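You operate a simulated robot arm through the tools that you are given. There is no shell and no other tool. Be economical: measure what you need, move in short steps, check, and stop when the job is done.

Carry out the task below with a simulated robot arm. There is one attempt and no reset: what you move stays moved.

TASK
Fetch the nut pot and set it in the grey plastic crate. Then take the silver link from the table top and leave it on top of the silver tall block.

It is judged by the outcome, as a careful person would: the job done as asked, and still so three seconds after it is handed in. It fails if anything else is knocked over, pushed out of place, dropped, spilled or broken.

THE ROBOT
A 7-joint arm with a two-finger parallel gripper, fixed in place. Base frame: the origin is at the foot of the arm, x ahead of it, y to its left, z up; the work surface is at about z = 0. Lengths are in mm, angles in degrees, forces in N, time in s.
With the tool pointing down near the work surface it reaches from about 240 to 620 mm from the base axis. Its first joint turns from -66.0 to 66.0 degrees. Payload 2.6 kg.
Tool frame: the origin (TCP) lies between the finger pads and is the grasp point; the fingertips stand 30 mm ahead of it; z points along the fingers, y is the line along which they close. The gripper opens to 94 mm. The fingers are 28 mm wide and 10 mm thick; the gripper's body (50 by 96 mm) begins 55 mm behind the TCP.
Orientation is that of the tool frame in the base frame, as a unit quaternion [x, y, z, w]. With the fingers straight down and closing along the base's y, the tool's x points along the base's -x, its y along +y and its z along -z.

THE INTERFACE
- The arm moves only by the tool play_rows. Its arguments are lists of equal length, an entry for each row: "rotation": the turn, a rotation vector about the tool's x, y, z in units of 90 degrees (1.0 is 90 degrees), a list of three; "offset": the shift along the tool's x, y, z in units of 100 mm (1.0 is 100 mm), a list of three; "jaw": the gripper command, from -1 (fully open) to 1 (shut), values between in proportion. In form: {"rotation": [[wx, wy, wz], ...], "offset": [[dx, dy, dz], ...], "jaw": [jaw, ...]}. A call has 1 to 20 rows; each row is the pose to reach, as a shift and turn from the pose commanded when the call began, along the tool's axes at that moment. A call with a number of a shift or a turn outside -1 to 1 is refused whole. A row lasts 0.2 s, in which the tool goes at most 50 mm and 8.6 degrees; a call with a longer step from one row to the next is refused whole, and so is a gripper value outside its range. A pose out of reach is approached as far as the arm can. The call stops where the force on the tool passes 40 N (or 10 N more than at its start, if that is more) or the arm is blocked; 0.2 s more then pass. The fingers move at their own pace (about 72 mm/s each) and stop on an object; they squeeze with about 38 N. The grip force told is the motor's: it shows also when the fingers shut on nothing. Time passes only in rows, and 0.2 s behind the last, so rows that repeat a pose let the fingers close. It gives the time, the measured TCP pose, the force on the tool (base axes), the opening and the grip force at its end, in the units of the frame above (readings bear some noise).
- Cameras (640 x 400 px; columns grow to the right, rows downward): "scene" is fixed at [22.2, 420.5, 572.3]; the picture's right is [-0.91, -0.42, 0.00], its down [-0.25, 0.54, -0.80] and it looks along [0.34, -0.73, -0.60] (base axes); focal length 294 px, centre (320, 200). "wrist" rides on the gripper at [-37, 0, -58] in the tool frame; the picture's right is [0.00, -1.00, 0.00], its down [0.97, 0.00, -0.24] and it looks along [0.24, 0.00, 0.97] (tool axes); focal length 218 px, centre (320, 200).
- snapshot(camera): a new picture of that camera. No time passes.
- probe_pixels(camera, pixels): for up to 12 pixels [column, row] of the newest picture of that camera ("zoom" is the newest enlarged one), the place [x, y, z] in the base frame of the surface seen there, good to about 3 mm, but the place of the scene camera against the robot may be out by one fixed shift of up to 18 mm in any direction. No time passes.
- zoom(camera, box): a new picture of the part [left, top, right, bottom] of that camera's present view, enlarged. No time passes.
- job_done(): hands the job in; it is judged then, once.

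Work in short steps. Measure before you move; look again where a grasp or a placing could have gone wrong, and mend it. You have 80 turns and 54 pictures in all, those below and enlarged ones among them. Open the gripper and draw the arm clear of the work before you hand the job in, unless the task says otherwise; then end with one line.

The tools are called after "Request:" as name(argument=value, ...) on one line, values as JSON. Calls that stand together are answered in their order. play_rows: Moves the arm, as the interface text tells. Its arguments: {"type":"object","properties":{"rotation":{"type":"array"},"offset":{"type":"array"},"jaw":{"type":"array"}},"required":["rotation","offset","jaw"]} The other tools are called the same way: snapshot (camera) takes a picture; probe_pixels (camera, pixels) gives the place of the surface under pixels of a picture; zoom (camera, box) takes an enlarged picture of a part of a camera's view; job_done () hands the job in.

At the start:

```text
time_s: 0.0
tool_pos: [357.8, 77.5, 373.5]
tool_rot: [0.0, 1.0, 0.0, 0.0]
ft_force: [-0.2, 0.0, -0.8]
width: 94.2
grasp_force: 0.0
```

scene: 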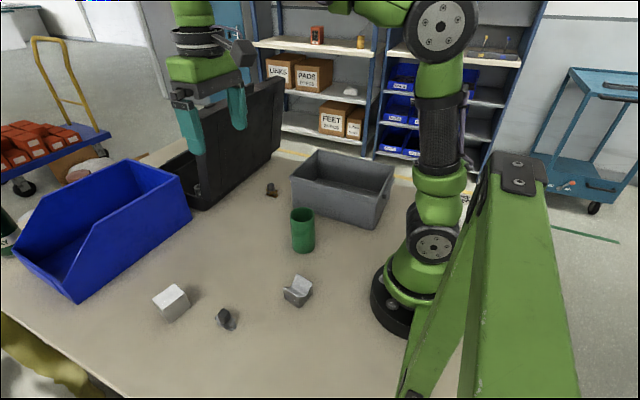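
wrist: 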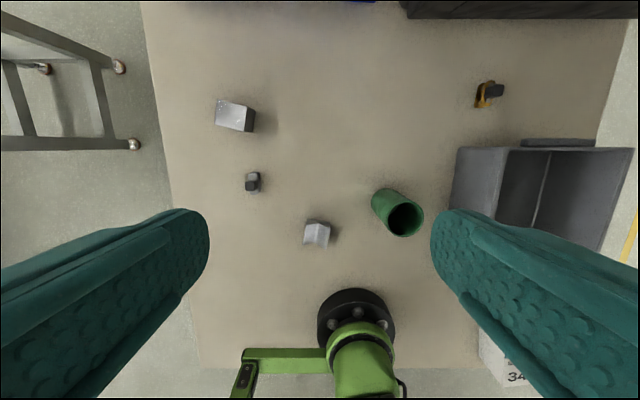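

The green cylinder at scene (303,230) may be the nut pot; small items at (226,319), (298,291), (172,302), (272,190) need identification. I zoom in first.

Request:
zoom(camera="scene", box=[140, 240, 340, 365])

Request:
zoom(camera="wrist", box=[200, 70, 440, 260])

Request:
zoom(camera="scene", box=[240, 140, 400, 260])

```text
3.20 times, centred on (240, 302) of scene
```

zoom: 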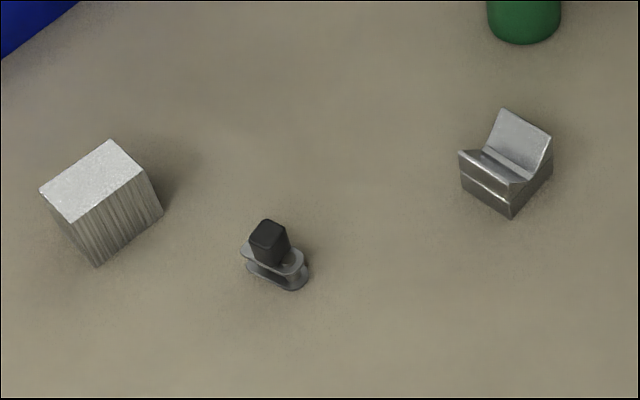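

```text
2.11 times, centred on (320, 165) of wrist
```

zoom: 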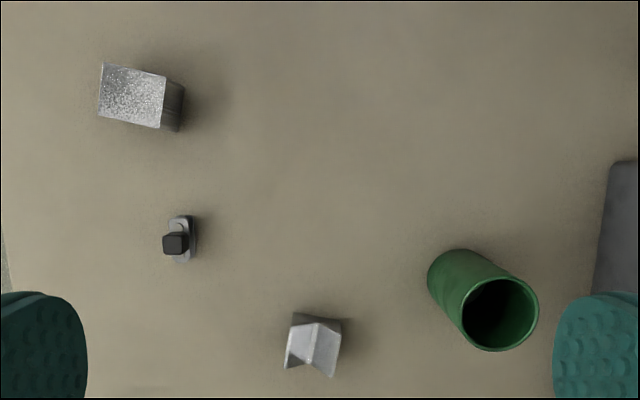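

```text
3.33 times, centred on (320, 200) of scene
```

zoom: 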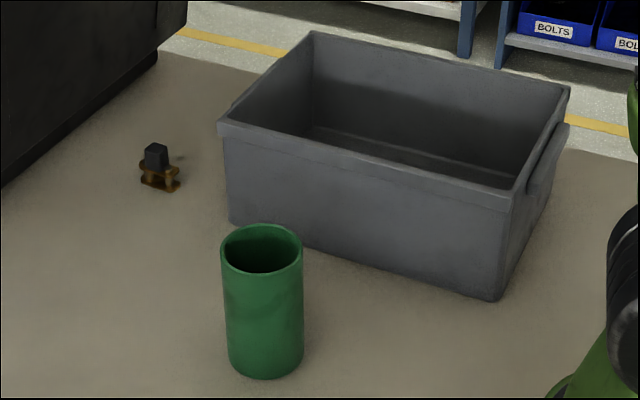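

Silver link (with a dark knob) is at wrist (252,181); the silver tall block at (234,115); pot rim at about (404,219); the crate on the right. I probe these with the wrist camera.

Request:
probe_pixels(camera="wrist", pixels=[[388, 218], [422, 217], [405, 203], [405, 235], [405, 219], [250, 184], [253, 175], [222, 105], [240, 120], [460, 150], [545, 185], [625, 150]])

Request:
probe_pixels(camera="scene", pixels=[[303, 211], [292, 214], [314, 215], [303, 248], [172, 293], [222, 312], [317, 151], [295, 179], [391, 167], [373, 198], [340, 185], [360, 180]])

Request:
snapshot(camera="wrist")

```text
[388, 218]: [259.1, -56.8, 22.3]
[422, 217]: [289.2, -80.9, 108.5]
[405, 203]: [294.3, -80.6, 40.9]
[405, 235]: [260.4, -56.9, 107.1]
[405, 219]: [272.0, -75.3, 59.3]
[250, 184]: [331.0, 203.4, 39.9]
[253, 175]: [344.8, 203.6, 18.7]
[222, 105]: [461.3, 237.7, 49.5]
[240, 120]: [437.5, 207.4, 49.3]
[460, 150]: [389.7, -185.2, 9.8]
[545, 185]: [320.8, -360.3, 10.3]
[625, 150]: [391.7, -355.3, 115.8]
```

```text
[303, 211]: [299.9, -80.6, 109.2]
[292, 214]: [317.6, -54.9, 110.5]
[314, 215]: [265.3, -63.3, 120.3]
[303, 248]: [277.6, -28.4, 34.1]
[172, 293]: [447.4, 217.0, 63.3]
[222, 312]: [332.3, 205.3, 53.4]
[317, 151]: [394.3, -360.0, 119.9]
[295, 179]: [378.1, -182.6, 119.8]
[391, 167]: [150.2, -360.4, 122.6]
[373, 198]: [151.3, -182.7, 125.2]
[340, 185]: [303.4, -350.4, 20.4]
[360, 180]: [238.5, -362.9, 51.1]
```

```text
48 pictures are left
```

wrist: 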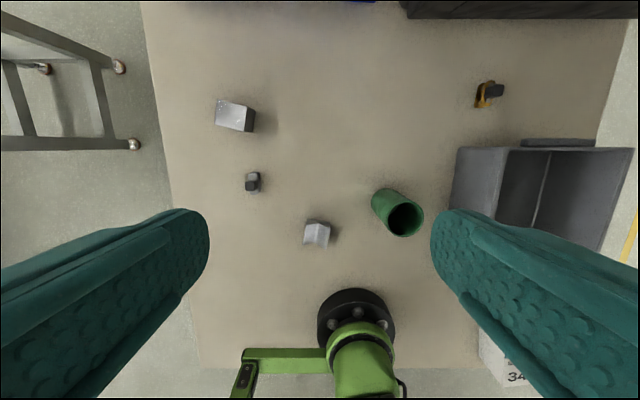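

The pot stands around (287,-57), 108 tall, about 53 wide; the crate spans roughly x 150–392, y -183–-360, rim z about 116. I move closer over the pot to look in.

Request:
play_rows(rotation=[[0, 0, 0], [0, 0, 0], [0, 0, 0], [0, 0, 0], [0, 0, 0]], offset=[[0.14, -0.2, 0.2], [0.28, -0.4, 0.4], [0.42, -0.6, 0.6], [0.56, -0.8, 0.8], [0.708, -1.0, 1.0]], jaw=[-1, -1, -1, -1, -1])

Request:
snapshot(camera="wrist")

```text
time_s: 1.2
tool_pos: [289.0, -23.5, 272.7]
tool_rot: [0.0, 1.0, 0.001, 0.0]
ft_force: [0.4, 0.4, -0.6]
width: 94.0
grasp_force: 0.0
```

```text
47 pictures are left
```

wrist: 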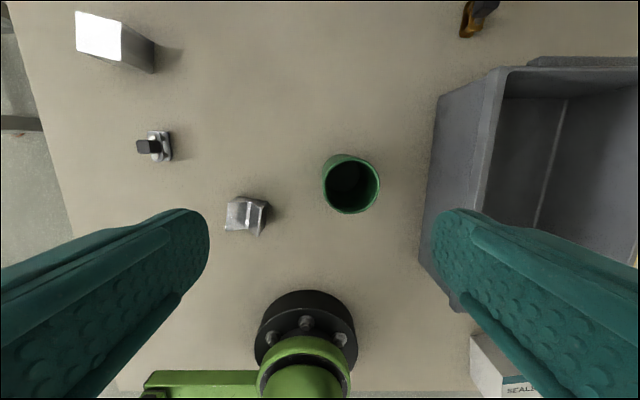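

The rim centre at (351,185) projects to about (287,-56). I confirm with probes and check the inside.

Request:
probe_pixels(camera="wrist", pixels=[[324, 185], [378, 185], [351, 212], [351, 162], [351, 190], [240, 218], [500, 75], [437, 100], [425, 260]])

Request:
zoom(camera="wrist", box=[300, 140, 400, 230])

```text
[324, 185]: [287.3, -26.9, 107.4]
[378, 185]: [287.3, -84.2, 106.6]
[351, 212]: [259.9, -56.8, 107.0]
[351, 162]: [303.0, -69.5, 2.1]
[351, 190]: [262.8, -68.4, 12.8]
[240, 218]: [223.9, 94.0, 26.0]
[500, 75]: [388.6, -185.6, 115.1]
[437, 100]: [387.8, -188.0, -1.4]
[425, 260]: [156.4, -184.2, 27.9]
```

```text
4.44 times, centred on (350, 185) of wrist
```

zoom: 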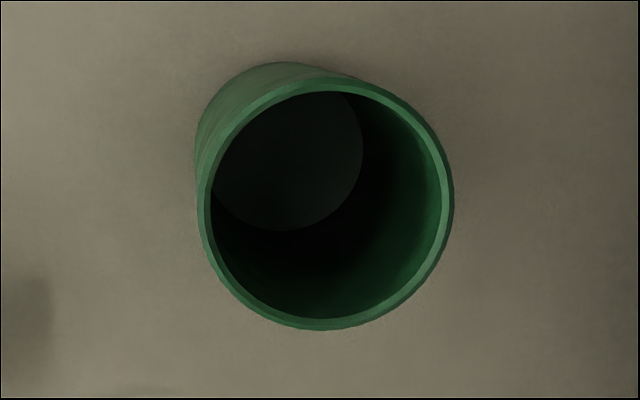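

The pot is empty, centred at (287,-55.6), 57 wide. I centre over it and lower, then descend.

Request:
play_rows(rotation=[[0, 0, 0], [0, 0, 0], [0, 0, 0], [0, 0, 0]], offset=[[0, -0.2, 0.2], [0, -0.33, 0.45], [0, -0.33, 0.75], [0, -0.33, 1.0]], jaw=[-1, -1, -1, -1])

Request:
play_rows(rotation=[[0, 0, 0], [0, 0, 0], [0, 0, 0], [0, 0, 0], [0, 0, 0], [0, 0, 0], [0, 0, 0], [0, 0, 0]], offset=[[0, 0, 0.25], [0, 0, 0.5], [0, 0, 0.75], [0, 0, 0.95], [0, 0, 0.95], [0, 0, 0.95], [0, 0, 0.95], [0, 0, 0.95]], jaw=[-1, -1, -1, -1, 1, 1, 1, 1])

Request:
snapshot(camera="scene")

```text
time_s: 2.2
tool_pos: [288.9, -56.2, 174.2]
tool_rot: [0.0, 1.0, 0.0, 0.0]
ft_force: [0.0, 0.1, 0.2]
width: 94.1
grasp_force: 0.2
```

```text
time_s: 4.0
tool_pos: [288.6, -56.4, 77.8]
tool_rot: [0.0, 1.0, 0.0, 0.0]
ft_force: [0.6, -0.7, -0.7]
width: 59.4
grasp_force: 37.9
```

```text
45 pictures are left
```

scene: 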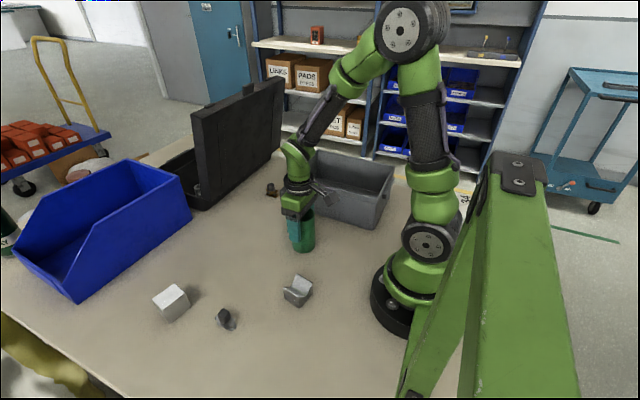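

Gripped (59 mm, 38 N). I lift 175 mm, then carry to over the crate centre near (280,-271).

Request:
play_rows(rotation=[[0, 0, 0], [0, 0, 0], [0, 0, 0], [0, 0, 0]], offset=[[0, 0, -0.2], [0, 0, -0.45], [0, 0, -0.7], [0, 0, -0.95]], jaw=[1, 1, 1, 1])

Request:
play_rows(rotation=[[0, 0, 0], [0, 0, 0], [0, 0, 0], [0, 0, 0], [0, 0, 0], [0, 0, 0], [0, 0, 0]], offset=[[0, 0, -0.25], [0, 0, -0.5], [0, 0, -0.75], [0, -0.25, -0.75], [0, -0.5, -0.75], [0, -0.75, -0.75], [0, -1.0, -0.75]], jaw=[1, 1, 1, 1, 1, 1, 1])

Request:
play_rows(rotation=[[0, 0, 0], [0, 0, 0], [0, 0, 0], [0, 0, 0], [0, 0, 0], [0, 0, 0]], offset=[[0.02, -0.25, 0], [0.04, -0.5, 0], [0.06, -0.75, 0], [0.08, -1.0, 0], [0.08, -1.0, 0], [0.08, -1.0, 0]], jaw=[1, 1, 1, 1, 1, 1])

Request:
snapshot(camera="wrist")

Request:
snapshot(camera="scene")

```text
time_s: 5.0
tool_pos: [289.6, -55.5, 173.5]
tool_rot: [0.0, 1.0, 0.0, 0.0]
ft_force: [0.8, 0.5, -0.3]
width: 59.0
grasp_force: 37.8
```

```text
time_s: 6.6
tool_pos: [287.5, -155.4, 249.8]
tool_rot: [-0.001, 1.0, 0.0, 0.0]
ft_force: [-0.5, 0.3, -0.1]
width: 58.9
grasp_force: 38.5
```

```text
time_s: 8.0
tool_pos: [281.1, -253.9, 249.1]
tool_rot: [0.0, 1.0, 0.001, 0.0]
ft_force: [0.8, 0.6, -0.8]
width: 58.5
grasp_force: 38.2
```

```text
44 pictures are left
```

wrist: 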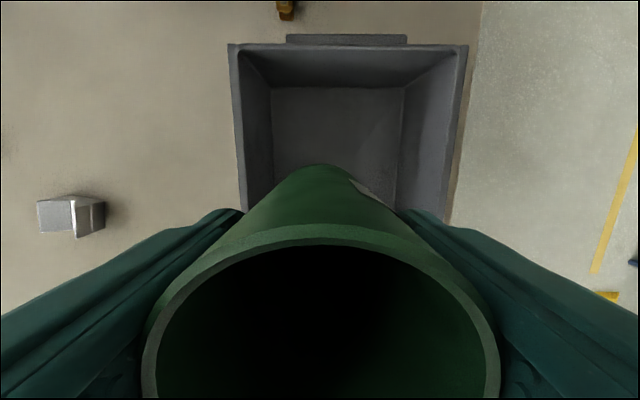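

```text
43 pictures are left
```

scene: 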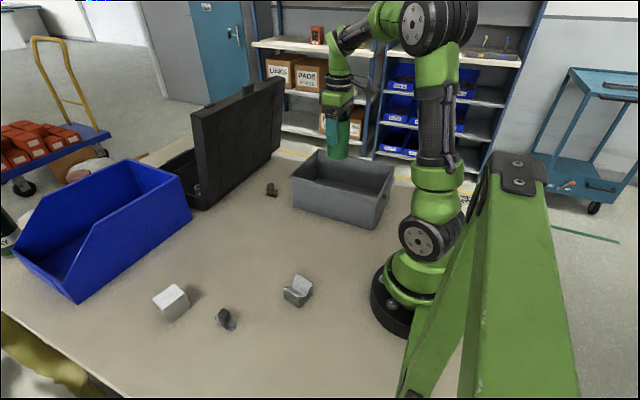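

The crate floor spans columns 272–404 at row 120. I probe to centre.

Request:
probe_pixels(camera="wrist", pixels=[[278, 120], [400, 120], [340, 130], [340, 70], [240, 130], [455, 130]])

```text
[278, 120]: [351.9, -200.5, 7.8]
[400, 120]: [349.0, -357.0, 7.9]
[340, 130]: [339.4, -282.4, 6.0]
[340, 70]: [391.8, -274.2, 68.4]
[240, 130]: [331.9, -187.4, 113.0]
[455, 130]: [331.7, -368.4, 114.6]
```

Floor z ≈ 7, crate centre y ≈ -278. I shift 22 mm and lower in stages until the pot meets the floor.

Request:
play_rows(rotation=[[0, 0, 0], [0, 0, 0], [0, 0, 0], [0, 0, 0], [0, 0, 0], [0, 0, 0]], offset=[[0, -0.22, 0], [0, -0.22, 0], [0, -0.22, 0.25], [0, -0.22, 0.5], [0, -0.22, 0.75], [0, -0.22, 1.0]], jaw=[1, 1, 1, 1, 1, 1])

Request:
play_rows(rotation=[[0, 0, 0], [0, 0, 0], [0, 0, 0], [0, 0, 0], [0, 0, 0], [0, 0, 0]], offset=[[0, 0, 0.2], [0, 0, 0.4], [0, 0, 0.52], [0, 0, 0.56], [0, 0, 0.6], [0, 0, 0.62]], jaw=[1, 1, 1, 1, 1, 1])

```text
time_s: 9.4
tool_pos: [279.7, -276.5, 149.0]
tool_rot: [0.001, 1.0, 0.0, 0.0]
ft_force: [0.0, -0.1, -0.7]
width: 58.7
grasp_force: 37.8
```

```text
time_s: 10.8
tool_pos: [280.8, -277.8, 85.6]
tool_rot: [0.0, 1.0, 0.0, 0.0]
ft_force: [-0.3, 0.0, -0.2]
width: 58.6
grasp_force: 38.3
```

No contact yet; I inch down by 1 mm rows, stopping on a rise in force.

Request:
play_rows(rotation=[[0, 0, 0], [0, 0, 0]], offset=[[0, 0, 0.01], [0, 0, 0.015]], jaw=[1, 1])

```text
time_s: 11.4
tool_pos: [280.3, -277.8, 85.1]
tool_rot: [0.0, 1.0, 0.0, 0.001]
ft_force: [-2.1, 2.4, 6.1]
width: 58.6
grasp_force: 38.4
```

Contact (about 6 N). I open the jaws and lift straight up clear of the pot.

Request:
play_rows(rotation=[[0, 0, 0], [0, 0, 0], [0, 0, 0], [0, 0, 0], [0, 0, 0], [0, 0, 0], [0, 0, 0]], offset=[[0, 0, 0], [0, 0, 0], [0, 0, 0], [0, 0, -0.2], [0, 0, -0.45], [0, 0, -0.7], [0, 0, -1.0]], jaw=[-0.7, -0.7, -0.7, -0.7, -0.7, -0.7, -0.7])

Request:
play_rows(rotation=[[0, 0, 0], [0, 0, 0], [0, 0, 0], [0, 0, 0], [0, 0, 0], [0, 0, 0], [0, 0, 0]], offset=[[0, 0, -0.25], [0, 0, -0.5], [0, 0, -0.75], [0, 0.25, -0.75], [0, 0.5, -0.75], [0, 0.75, -0.75], [0, 1, -0.75]], jaw=[-0.7, -0.7, -0.7, -0.7, -0.7, -0.7, -0.7])

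Request:
snapshot(camera="scene")

Request:
snapshot(camera="wrist")

```text
time_s: 13.0
tool_pos: [282.2, -276.5, 186.3]
tool_rot: [0.0, 1.0, -0.001, 0.0]
ft_force: [0.8, 0.0, 0.1]
width: 79.9
grasp_force: 0.1
```

```text
time_s: 14.6
tool_pos: [280.2, -176.4, 258.8]
tool_rot: [0.001, 1.0, 0.0, 0.0]
ft_force: [0.6, 0.2, 0.6]
width: 79.9
grasp_force: 0.0
```

```text
42 pictures are left
```

scene: 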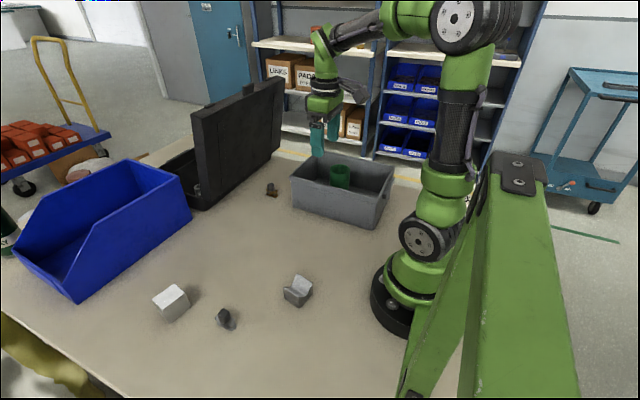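

```text
41 pictures are left
```

wrist: 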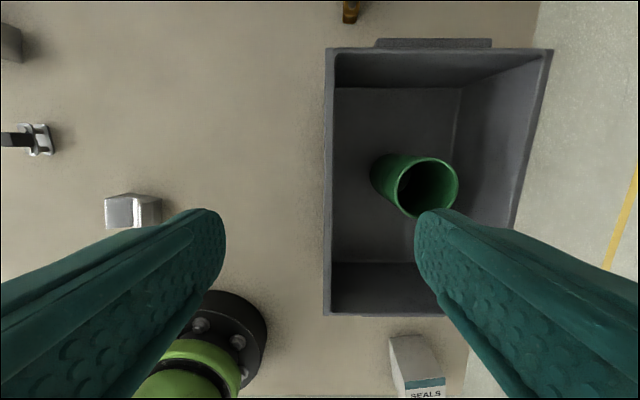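

The pot stands upright in the crate. I travel at z 260 toward the link at about (335,203).

Request:
play_rows(rotation=[[0, 0, 0], [0, 0, 0]], offset=[[-0.15, 0.47, 0], [-0.3, 0.93, 0]], jaw=[-0.7, -0.7])

Request:
play_rows(rotation=[[0, 0, 0], [0, 0, 0]], offset=[[-0.12, 0.47, 0], [-0.25, 0.93, 0]], jaw=[-0.7, -0.7])

Request:
play_rows(rotation=[[0, 0, 0], [0, 0, 0]], offset=[[0, 0.48, 0], [0, 0.96, 0]], jaw=[-0.7, -0.7])

Request:
play_rows(rotation=[[0, 0, 0], [0, 0, 0], [0, 0, 0]], offset=[[0, 0.48, 0.1], [0, 0.96, 0.2], [0, 0.98, 0.2]], jaw=[-0.7, -0.7, -0.7])

Request:
snapshot(camera="wrist")

Request:
zoom(camera="wrist", box=[250, 120, 390, 220])

```text
time_s: 15.2
tool_pos: [311.2, -85.6, 260.5]
tool_rot: [0.001, 1.0, 0.0, 0.0]
ft_force: [0.9, 0.9, 0.6]
width: 79.7
grasp_force: 0.0
```

```text
time_s: 15.8
tool_pos: [335.3, 8.5, 256.6]
tool_rot: [0.002, 1.0, 0.0, 0.0]
ft_force: [-0.1, 0.7, 1.1]
width: 79.6
grasp_force: 0.0
```

```text
time_s: 16.4
tool_pos: [334.8, 106.7, 261.0]
tool_rot: [0.001, 1.0, 0.0, 0.0]
ft_force: [0.1, -0.2, -0.1]
width: 80.0
grasp_force: 0.0
```

```text
time_s: 17.2
tool_pos: [333.4, 207.2, 240.7]
tool_rot: [0.001, 1.0, 0.0, 0.0]
ft_force: [0.3, 0.0, -0.3]
width: 79.8
grasp_force: 0.0
```

```text
40 pictures are left
```

wrist: 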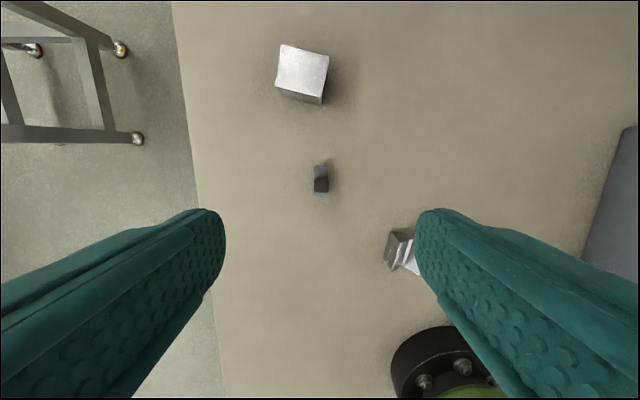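

```text
4.00 times, centred on (320, 170) of wrist
```

zoom: 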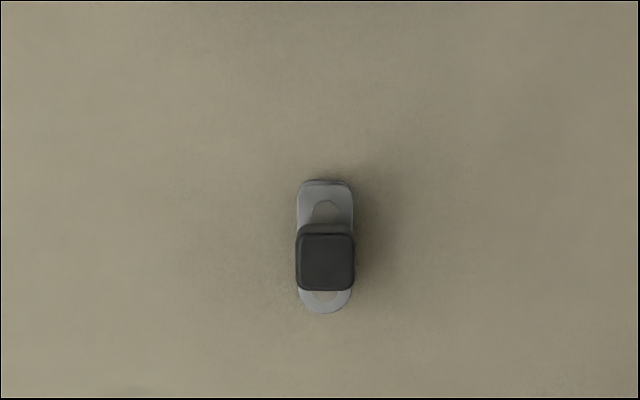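

The link's long axis lies along base x, knob square with the jaws. I probe the knob, the link plate and the block top.

Request:
probe_pixels(camera="zoom", pixels=[[326, 262], [303, 262], [349, 262], [326, 240], [326, 284], [325, 190], [325, 307]])

Request:
probe_pixels(camera="wrist", pixels=[[283, 47], [327, 57], [277, 88], [322, 96], [302, 72], [300, 98]])

Request:
zoom(camera="scene", box=[196, 295, 260, 335])

Request:
zoom(camera="wrist", box=[250, 25, 370, 125])

```text
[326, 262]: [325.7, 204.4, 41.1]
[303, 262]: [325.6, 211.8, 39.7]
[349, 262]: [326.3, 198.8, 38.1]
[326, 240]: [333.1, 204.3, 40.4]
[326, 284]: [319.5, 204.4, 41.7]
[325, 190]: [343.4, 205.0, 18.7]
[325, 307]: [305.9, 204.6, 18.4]
```

```text
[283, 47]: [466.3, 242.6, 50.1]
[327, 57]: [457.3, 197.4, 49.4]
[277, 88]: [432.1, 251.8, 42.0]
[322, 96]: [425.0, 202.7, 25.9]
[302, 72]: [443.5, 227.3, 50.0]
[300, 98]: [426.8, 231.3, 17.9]
```

```text
10.00 times, centred on (228, 315) of scene
```

zoom: 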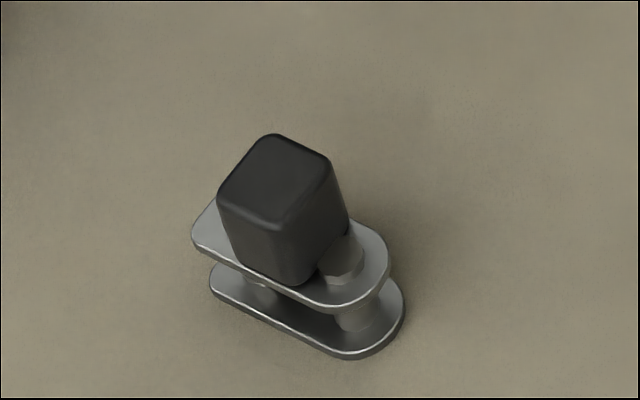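

```text
4.00 times, centred on (310, 75) of wrist
```

zoom: 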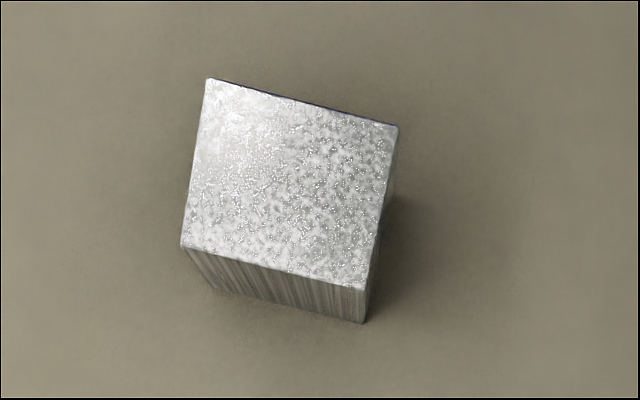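

Knob centre is about (326,204.5), top z 41; block top centre about (445,224), z 50, turned about -13°. I lower over the link and check alignment.

Request:
play_rows(rotation=[[0, 0, 0], [0, 0, 0], [0, 0, 0], [0, 0, 0], [0, 0, 0]], offset=[[0.08, 0.0, 0.3], [0.08, 0.0, 0.6], [0.08, 0.0, 0.9], [0.08, 0.0, 1.0], [0.08, 0.0, 1.0]], jaw=[-0.5, -0.5, -0.5, -0.5, -0.5])

Request:
snapshot(camera="wrist")

```text
time_s: 18.4
tool_pos: [326.7, 205.4, 140.8]
tool_rot: [0.001, 1.0, 0.0, 0.0]
ft_force: [-0.1, 0.2, 0.4]
width: 70.5
grasp_force: 0.0
```

```text
36 pictures are left
```

wrist: 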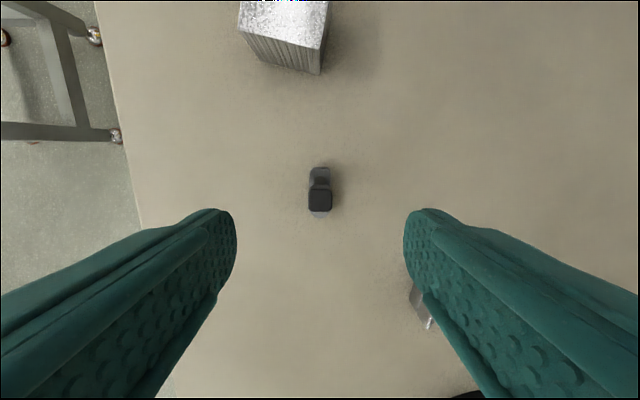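

The knob is at (320,199), centred between fingers, with nothing near. I descend to z 36 and close.

Request:
play_rows(rotation=[[0, 0, 0], [0, 0, 0], [0, 0, 0], [0, 0, 0]], offset=[[0, 0, 0.3], [0, 0, 0.6], [0, 0, 0.9], [0, 0, 1.0]], jaw=[-0.5, -0.5, -0.5, -0.5])

Request:
play_rows(rotation=[[0, 0, 0], [0, 0, 0], [0, 0, 0], [0, 0, 0], [0, 0, 0], [0, 0, 0]], offset=[[0, 0, 0.04], [0, 0, 0.04], [0, 0, 0.04], [0, 0, 0.04], [0, 0, 0.04], [0, 0, 0.04]], jaw=[0, 0.5, 1, 1, 1, 1])

```text
time_s: 19.4
tool_pos: [327.6, 203.7, 40.0]
tool_rot: [0.001, 1.0, 0.0, 0.0]
ft_force: [0.1, -0.3, -0.3]
width: 70.6
grasp_force: 0.0
```

```text
time_s: 20.8
tool_pos: [328.0, 205.0, 34.7]
tool_rot: [0.0, 1.0, 0.001, 0.0]
ft_force: [0.6, -0.8, 0.2]
width: 21.1
grasp_force: 38.0
```

Gripped at 21 mm. I lift 90 mm, turn +13° about tool z, and look.

Request:
play_rows(rotation=[[0, 0, 0], [0, 0, 0], [0, 0, 0], [0, 0, 0], [0, 0, 0.07], [0, 0, 0.144], [0, 0, 0.144]], offset=[[0, 0, -0.1], [0, 0, -0.35], [0, 0, -0.6], [0, 0, -0.9], [0, 0, -0.9], [0, 0, -0.9], [0, 0, -0.9]], jaw=[1, 1, 1, 1, 1, 1, 1])

Request:
snapshot(camera="wrist")

Request:
zoom(camera="scene", box=[130, 220, 290, 340])

```text
time_s: 22.4
tool_pos: [326.6, 202.8, 125.4]
tool_rot: [0.115, 0.993, 0.0, 0.0]
ft_force: [0.5, 0.7, -0.8]
width: 20.9
grasp_force: 37.8
```

```text
35 pictures are left
```

wrist: 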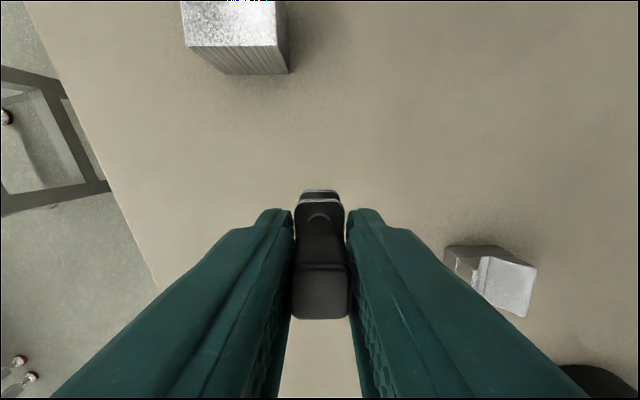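

```text
3.33 times, centred on (210, 280) of scene
```

zoom: 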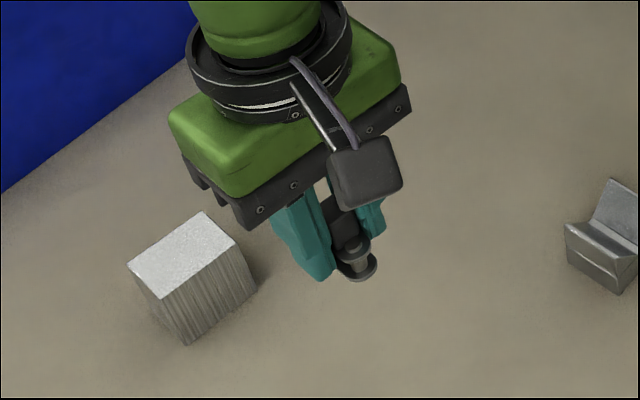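

The block now looks square with the tool. I move most of the way over (link bottom ~90 above table, block 50) and look again.

Request:
play_rows(rotation=[[0, 0, 0], [0, 0, 0], [0, 0, 0], [0, 0, 0], [0, 0, 0]], offset=[[-0.2, 0.09, 0], [-0.4, 0.17, 0], [-0.6, 0.26, 0], [-0.8, 0.343, 0], [-0.8, 0.343, 0]], jaw=[1, 1, 1, 1, 1])

Request:
snapshot(camera="wrist")

```text
time_s: 23.6
tool_pos: [411.7, 218.4, 125.7]
tool_rot: [0.113, 0.994, 0.0, 0.0]
ft_force: [-0.3, 0.4, 0.5]
width: 21.1
grasp_force: 38.3
```

```text
33 pictures are left
```

wrist: 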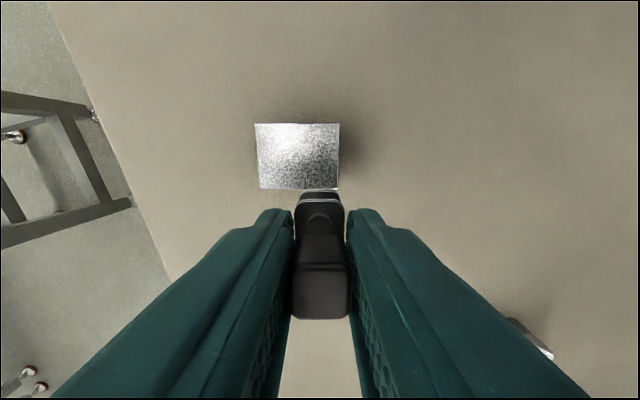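

Block centre in tool frame works out at (-31, +13), agreeing with the plan. I shift over it, then lower to just above contact.

Request:
play_rows(rotation=[[0, 0, 0], [0, 0, 0], [0, 0, 0], [0, 0, 0], [0, 0, 0], [0, 0, 0]], offset=[[-0.15, 0.07, 0], [-0.313, 0.133, 0], [-0.313, 0.133, 0], [-0.313, 0.133, 0.15], [-0.313, 0.133, 0.3], [-0.313, 0.133, 0.36]], jaw=[1, 1, 1, 1, 1, 1])

Request:
snapshot(camera="wrist")

Request:
zoom(camera="scene", box=[130, 240, 230, 330])

```text
time_s: 25.0
tool_pos: [445.8, 223.9, 90.9]
tool_rot: [0.114, 0.994, 0.0, 0.0]
ft_force: [0.2, 0.1, -0.1]
width: 21.2
grasp_force: 37.6
```

```text
32 pictures are left
```

wrist: 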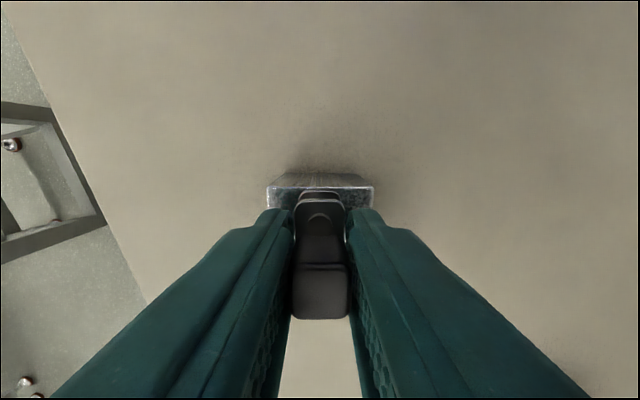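

```text
4.44 times, centred on (180, 285) of scene
```

zoom: 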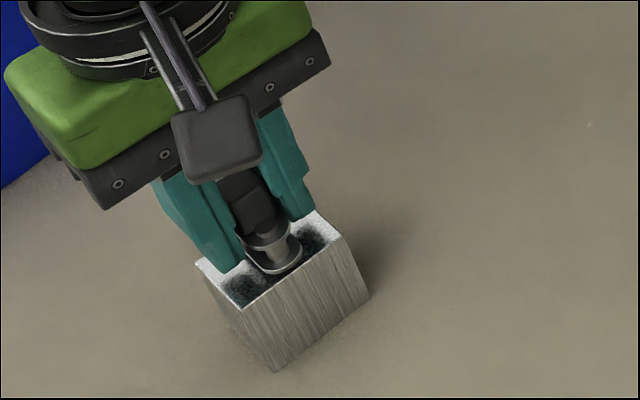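

Link is centred across the block (268–373, centre 320) and flush along it. I inch down to contact.

Request:
play_rows(rotation=[[0, 0, 0], [0, 0, 0], [0, 0, 0]], offset=[[0, 0, 0.01], [0, 0, 0.02], [0, 0, 0.03]], jaw=[1, 1, 1])

```text
time_s: 25.8
tool_pos: [447.2, 223.4, 86.9]
tool_rot: [0.113, 0.994, 0.0, 0.0]
ft_force: [-0.2, 0.5, -1.0]
width: 21.2
grasp_force: 37.8
```

Request:
play_rows(rotation=[[0, 0, 0], [0, 0, 0]], offset=[[0, 0, 0.007], [0, 0, 0.014]], jaw=[1, 1])

```text
time_s: 26.4
tool_pos: [447.6, 223.9, 86.4]
tool_rot: [0.113, 0.994, 0.0, 0.0]
ft_force: [0.0, -0.5, -0.8]
width: 21.2
grasp_force: 38.4
```

Still no force; another small step.

Request:
play_rows(rotation=[[0, 0, 0], [0, 0, 0]], offset=[[0, 0, 0.007], [0, 0, 0.012]], jaw=[1, 1])

Request:
zoom(camera="scene", box=[160, 270, 220, 310])

```text
time_s: 27.0
tool_pos: [448.4, 224.1, 85.3]
tool_rot: [0.113, 0.994, 0.001, 0.001]
ft_force: [-3.1, -2.0, 9.8]
width: 21.2
grasp_force: 38.3
```

```text
10.00 times, centred on (190, 290) of scene
```

zoom: 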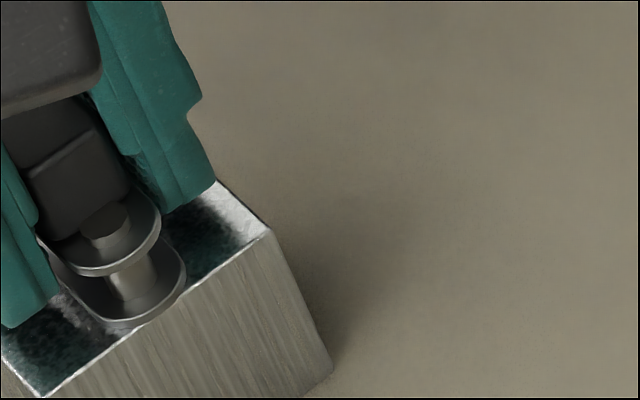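

Contact (~10 N); the link sits on the block, flush with the near edge. I relieve slightly, open gently and rise.

Request:
play_rows(rotation=[[0, 0, 0], [0, 0, 0], [0, 0, 0], [0, 0, 0], [0, 0, 0], [0, 0, 0], [0, 0, 0], [0, 0, 0], [0, 0, 0]], offset=[[0, 0, -0.008], [0, 0, -0.008], [0, 0, -0.008], [0, 0, -0.008], [0, 0, -0.008], [0, 0, -0.1], [0, 0, -0.35], [0, 0, -0.65], [0, 0, -1.0]], jaw=[1, 0.5, 0.2, 0, 0, 0, 0, 0, 0])

Request:
snapshot(camera="wrist")

Request:
zoom(camera="scene", box=[130, 240, 230, 330])

```text
time_s: 29.0
tool_pos: [445.9, 226.6, 185.5]
tool_rot: [0.114, 0.993, 0.0, 0.001]
ft_force: [0.4, -0.3, -0.4]
width: 46.9
grasp_force: 0.0
```

```text
29 pictures are left
```

wrist: 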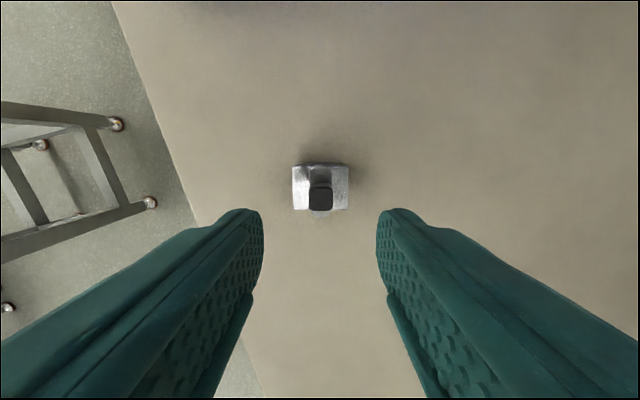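

```text
4.44 times, centred on (180, 285) of scene
```

zoom: 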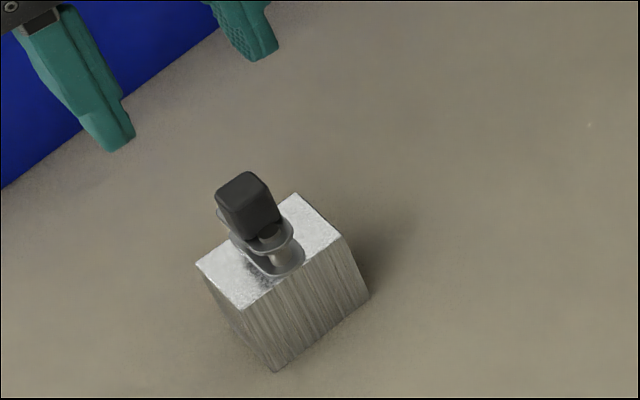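

The link rests upright on the block. I draw the arm up and back toward the start, then take a last look.

Request:
play_rows(rotation=[[0, 0, 0], [0, 0, 0], [0, 0, 0], [0, 0, 0], [0, 0, 0], [0, 0, 0], [0, 0, 0]], offset=[[0, 0, -0.3], [0, 0, -0.6], [0, 0, -0.9], [0.2, -0.2, -1.0], [0.4, -0.5, -1.0], [0.5, -0.9, -1.0], [0.5, -0.9, -1.0]], jaw=[-0.5, -0.5, -0.5, -0.5, -0.5, -0.5, -0.5])

Request:
snapshot(camera="scene")

```text
time_s: 30.6
tool_pos: [379.1, 148.3, 285.1]
tool_rot: [0.113, 0.994, 0.0, 0.001]
ft_force: [0.2, 0.8, -0.1]
width: 70.7
grasp_force: 0.0
```

```text
27 pictures are left
```

scene: 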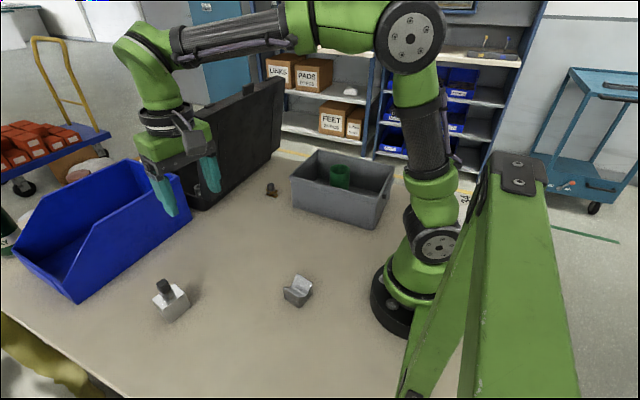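

The pot is in the crate at (340,175), the link is on the block at (170,293), and everything else is where it was. I hand the job in.

Request:
job_done()

```text
The job is handed in.
```

The nut pot is standing upright in the grey crate and the silver link is resting on top of the silver tall block; nothing else was disturbed, and the gripper is open and clear.
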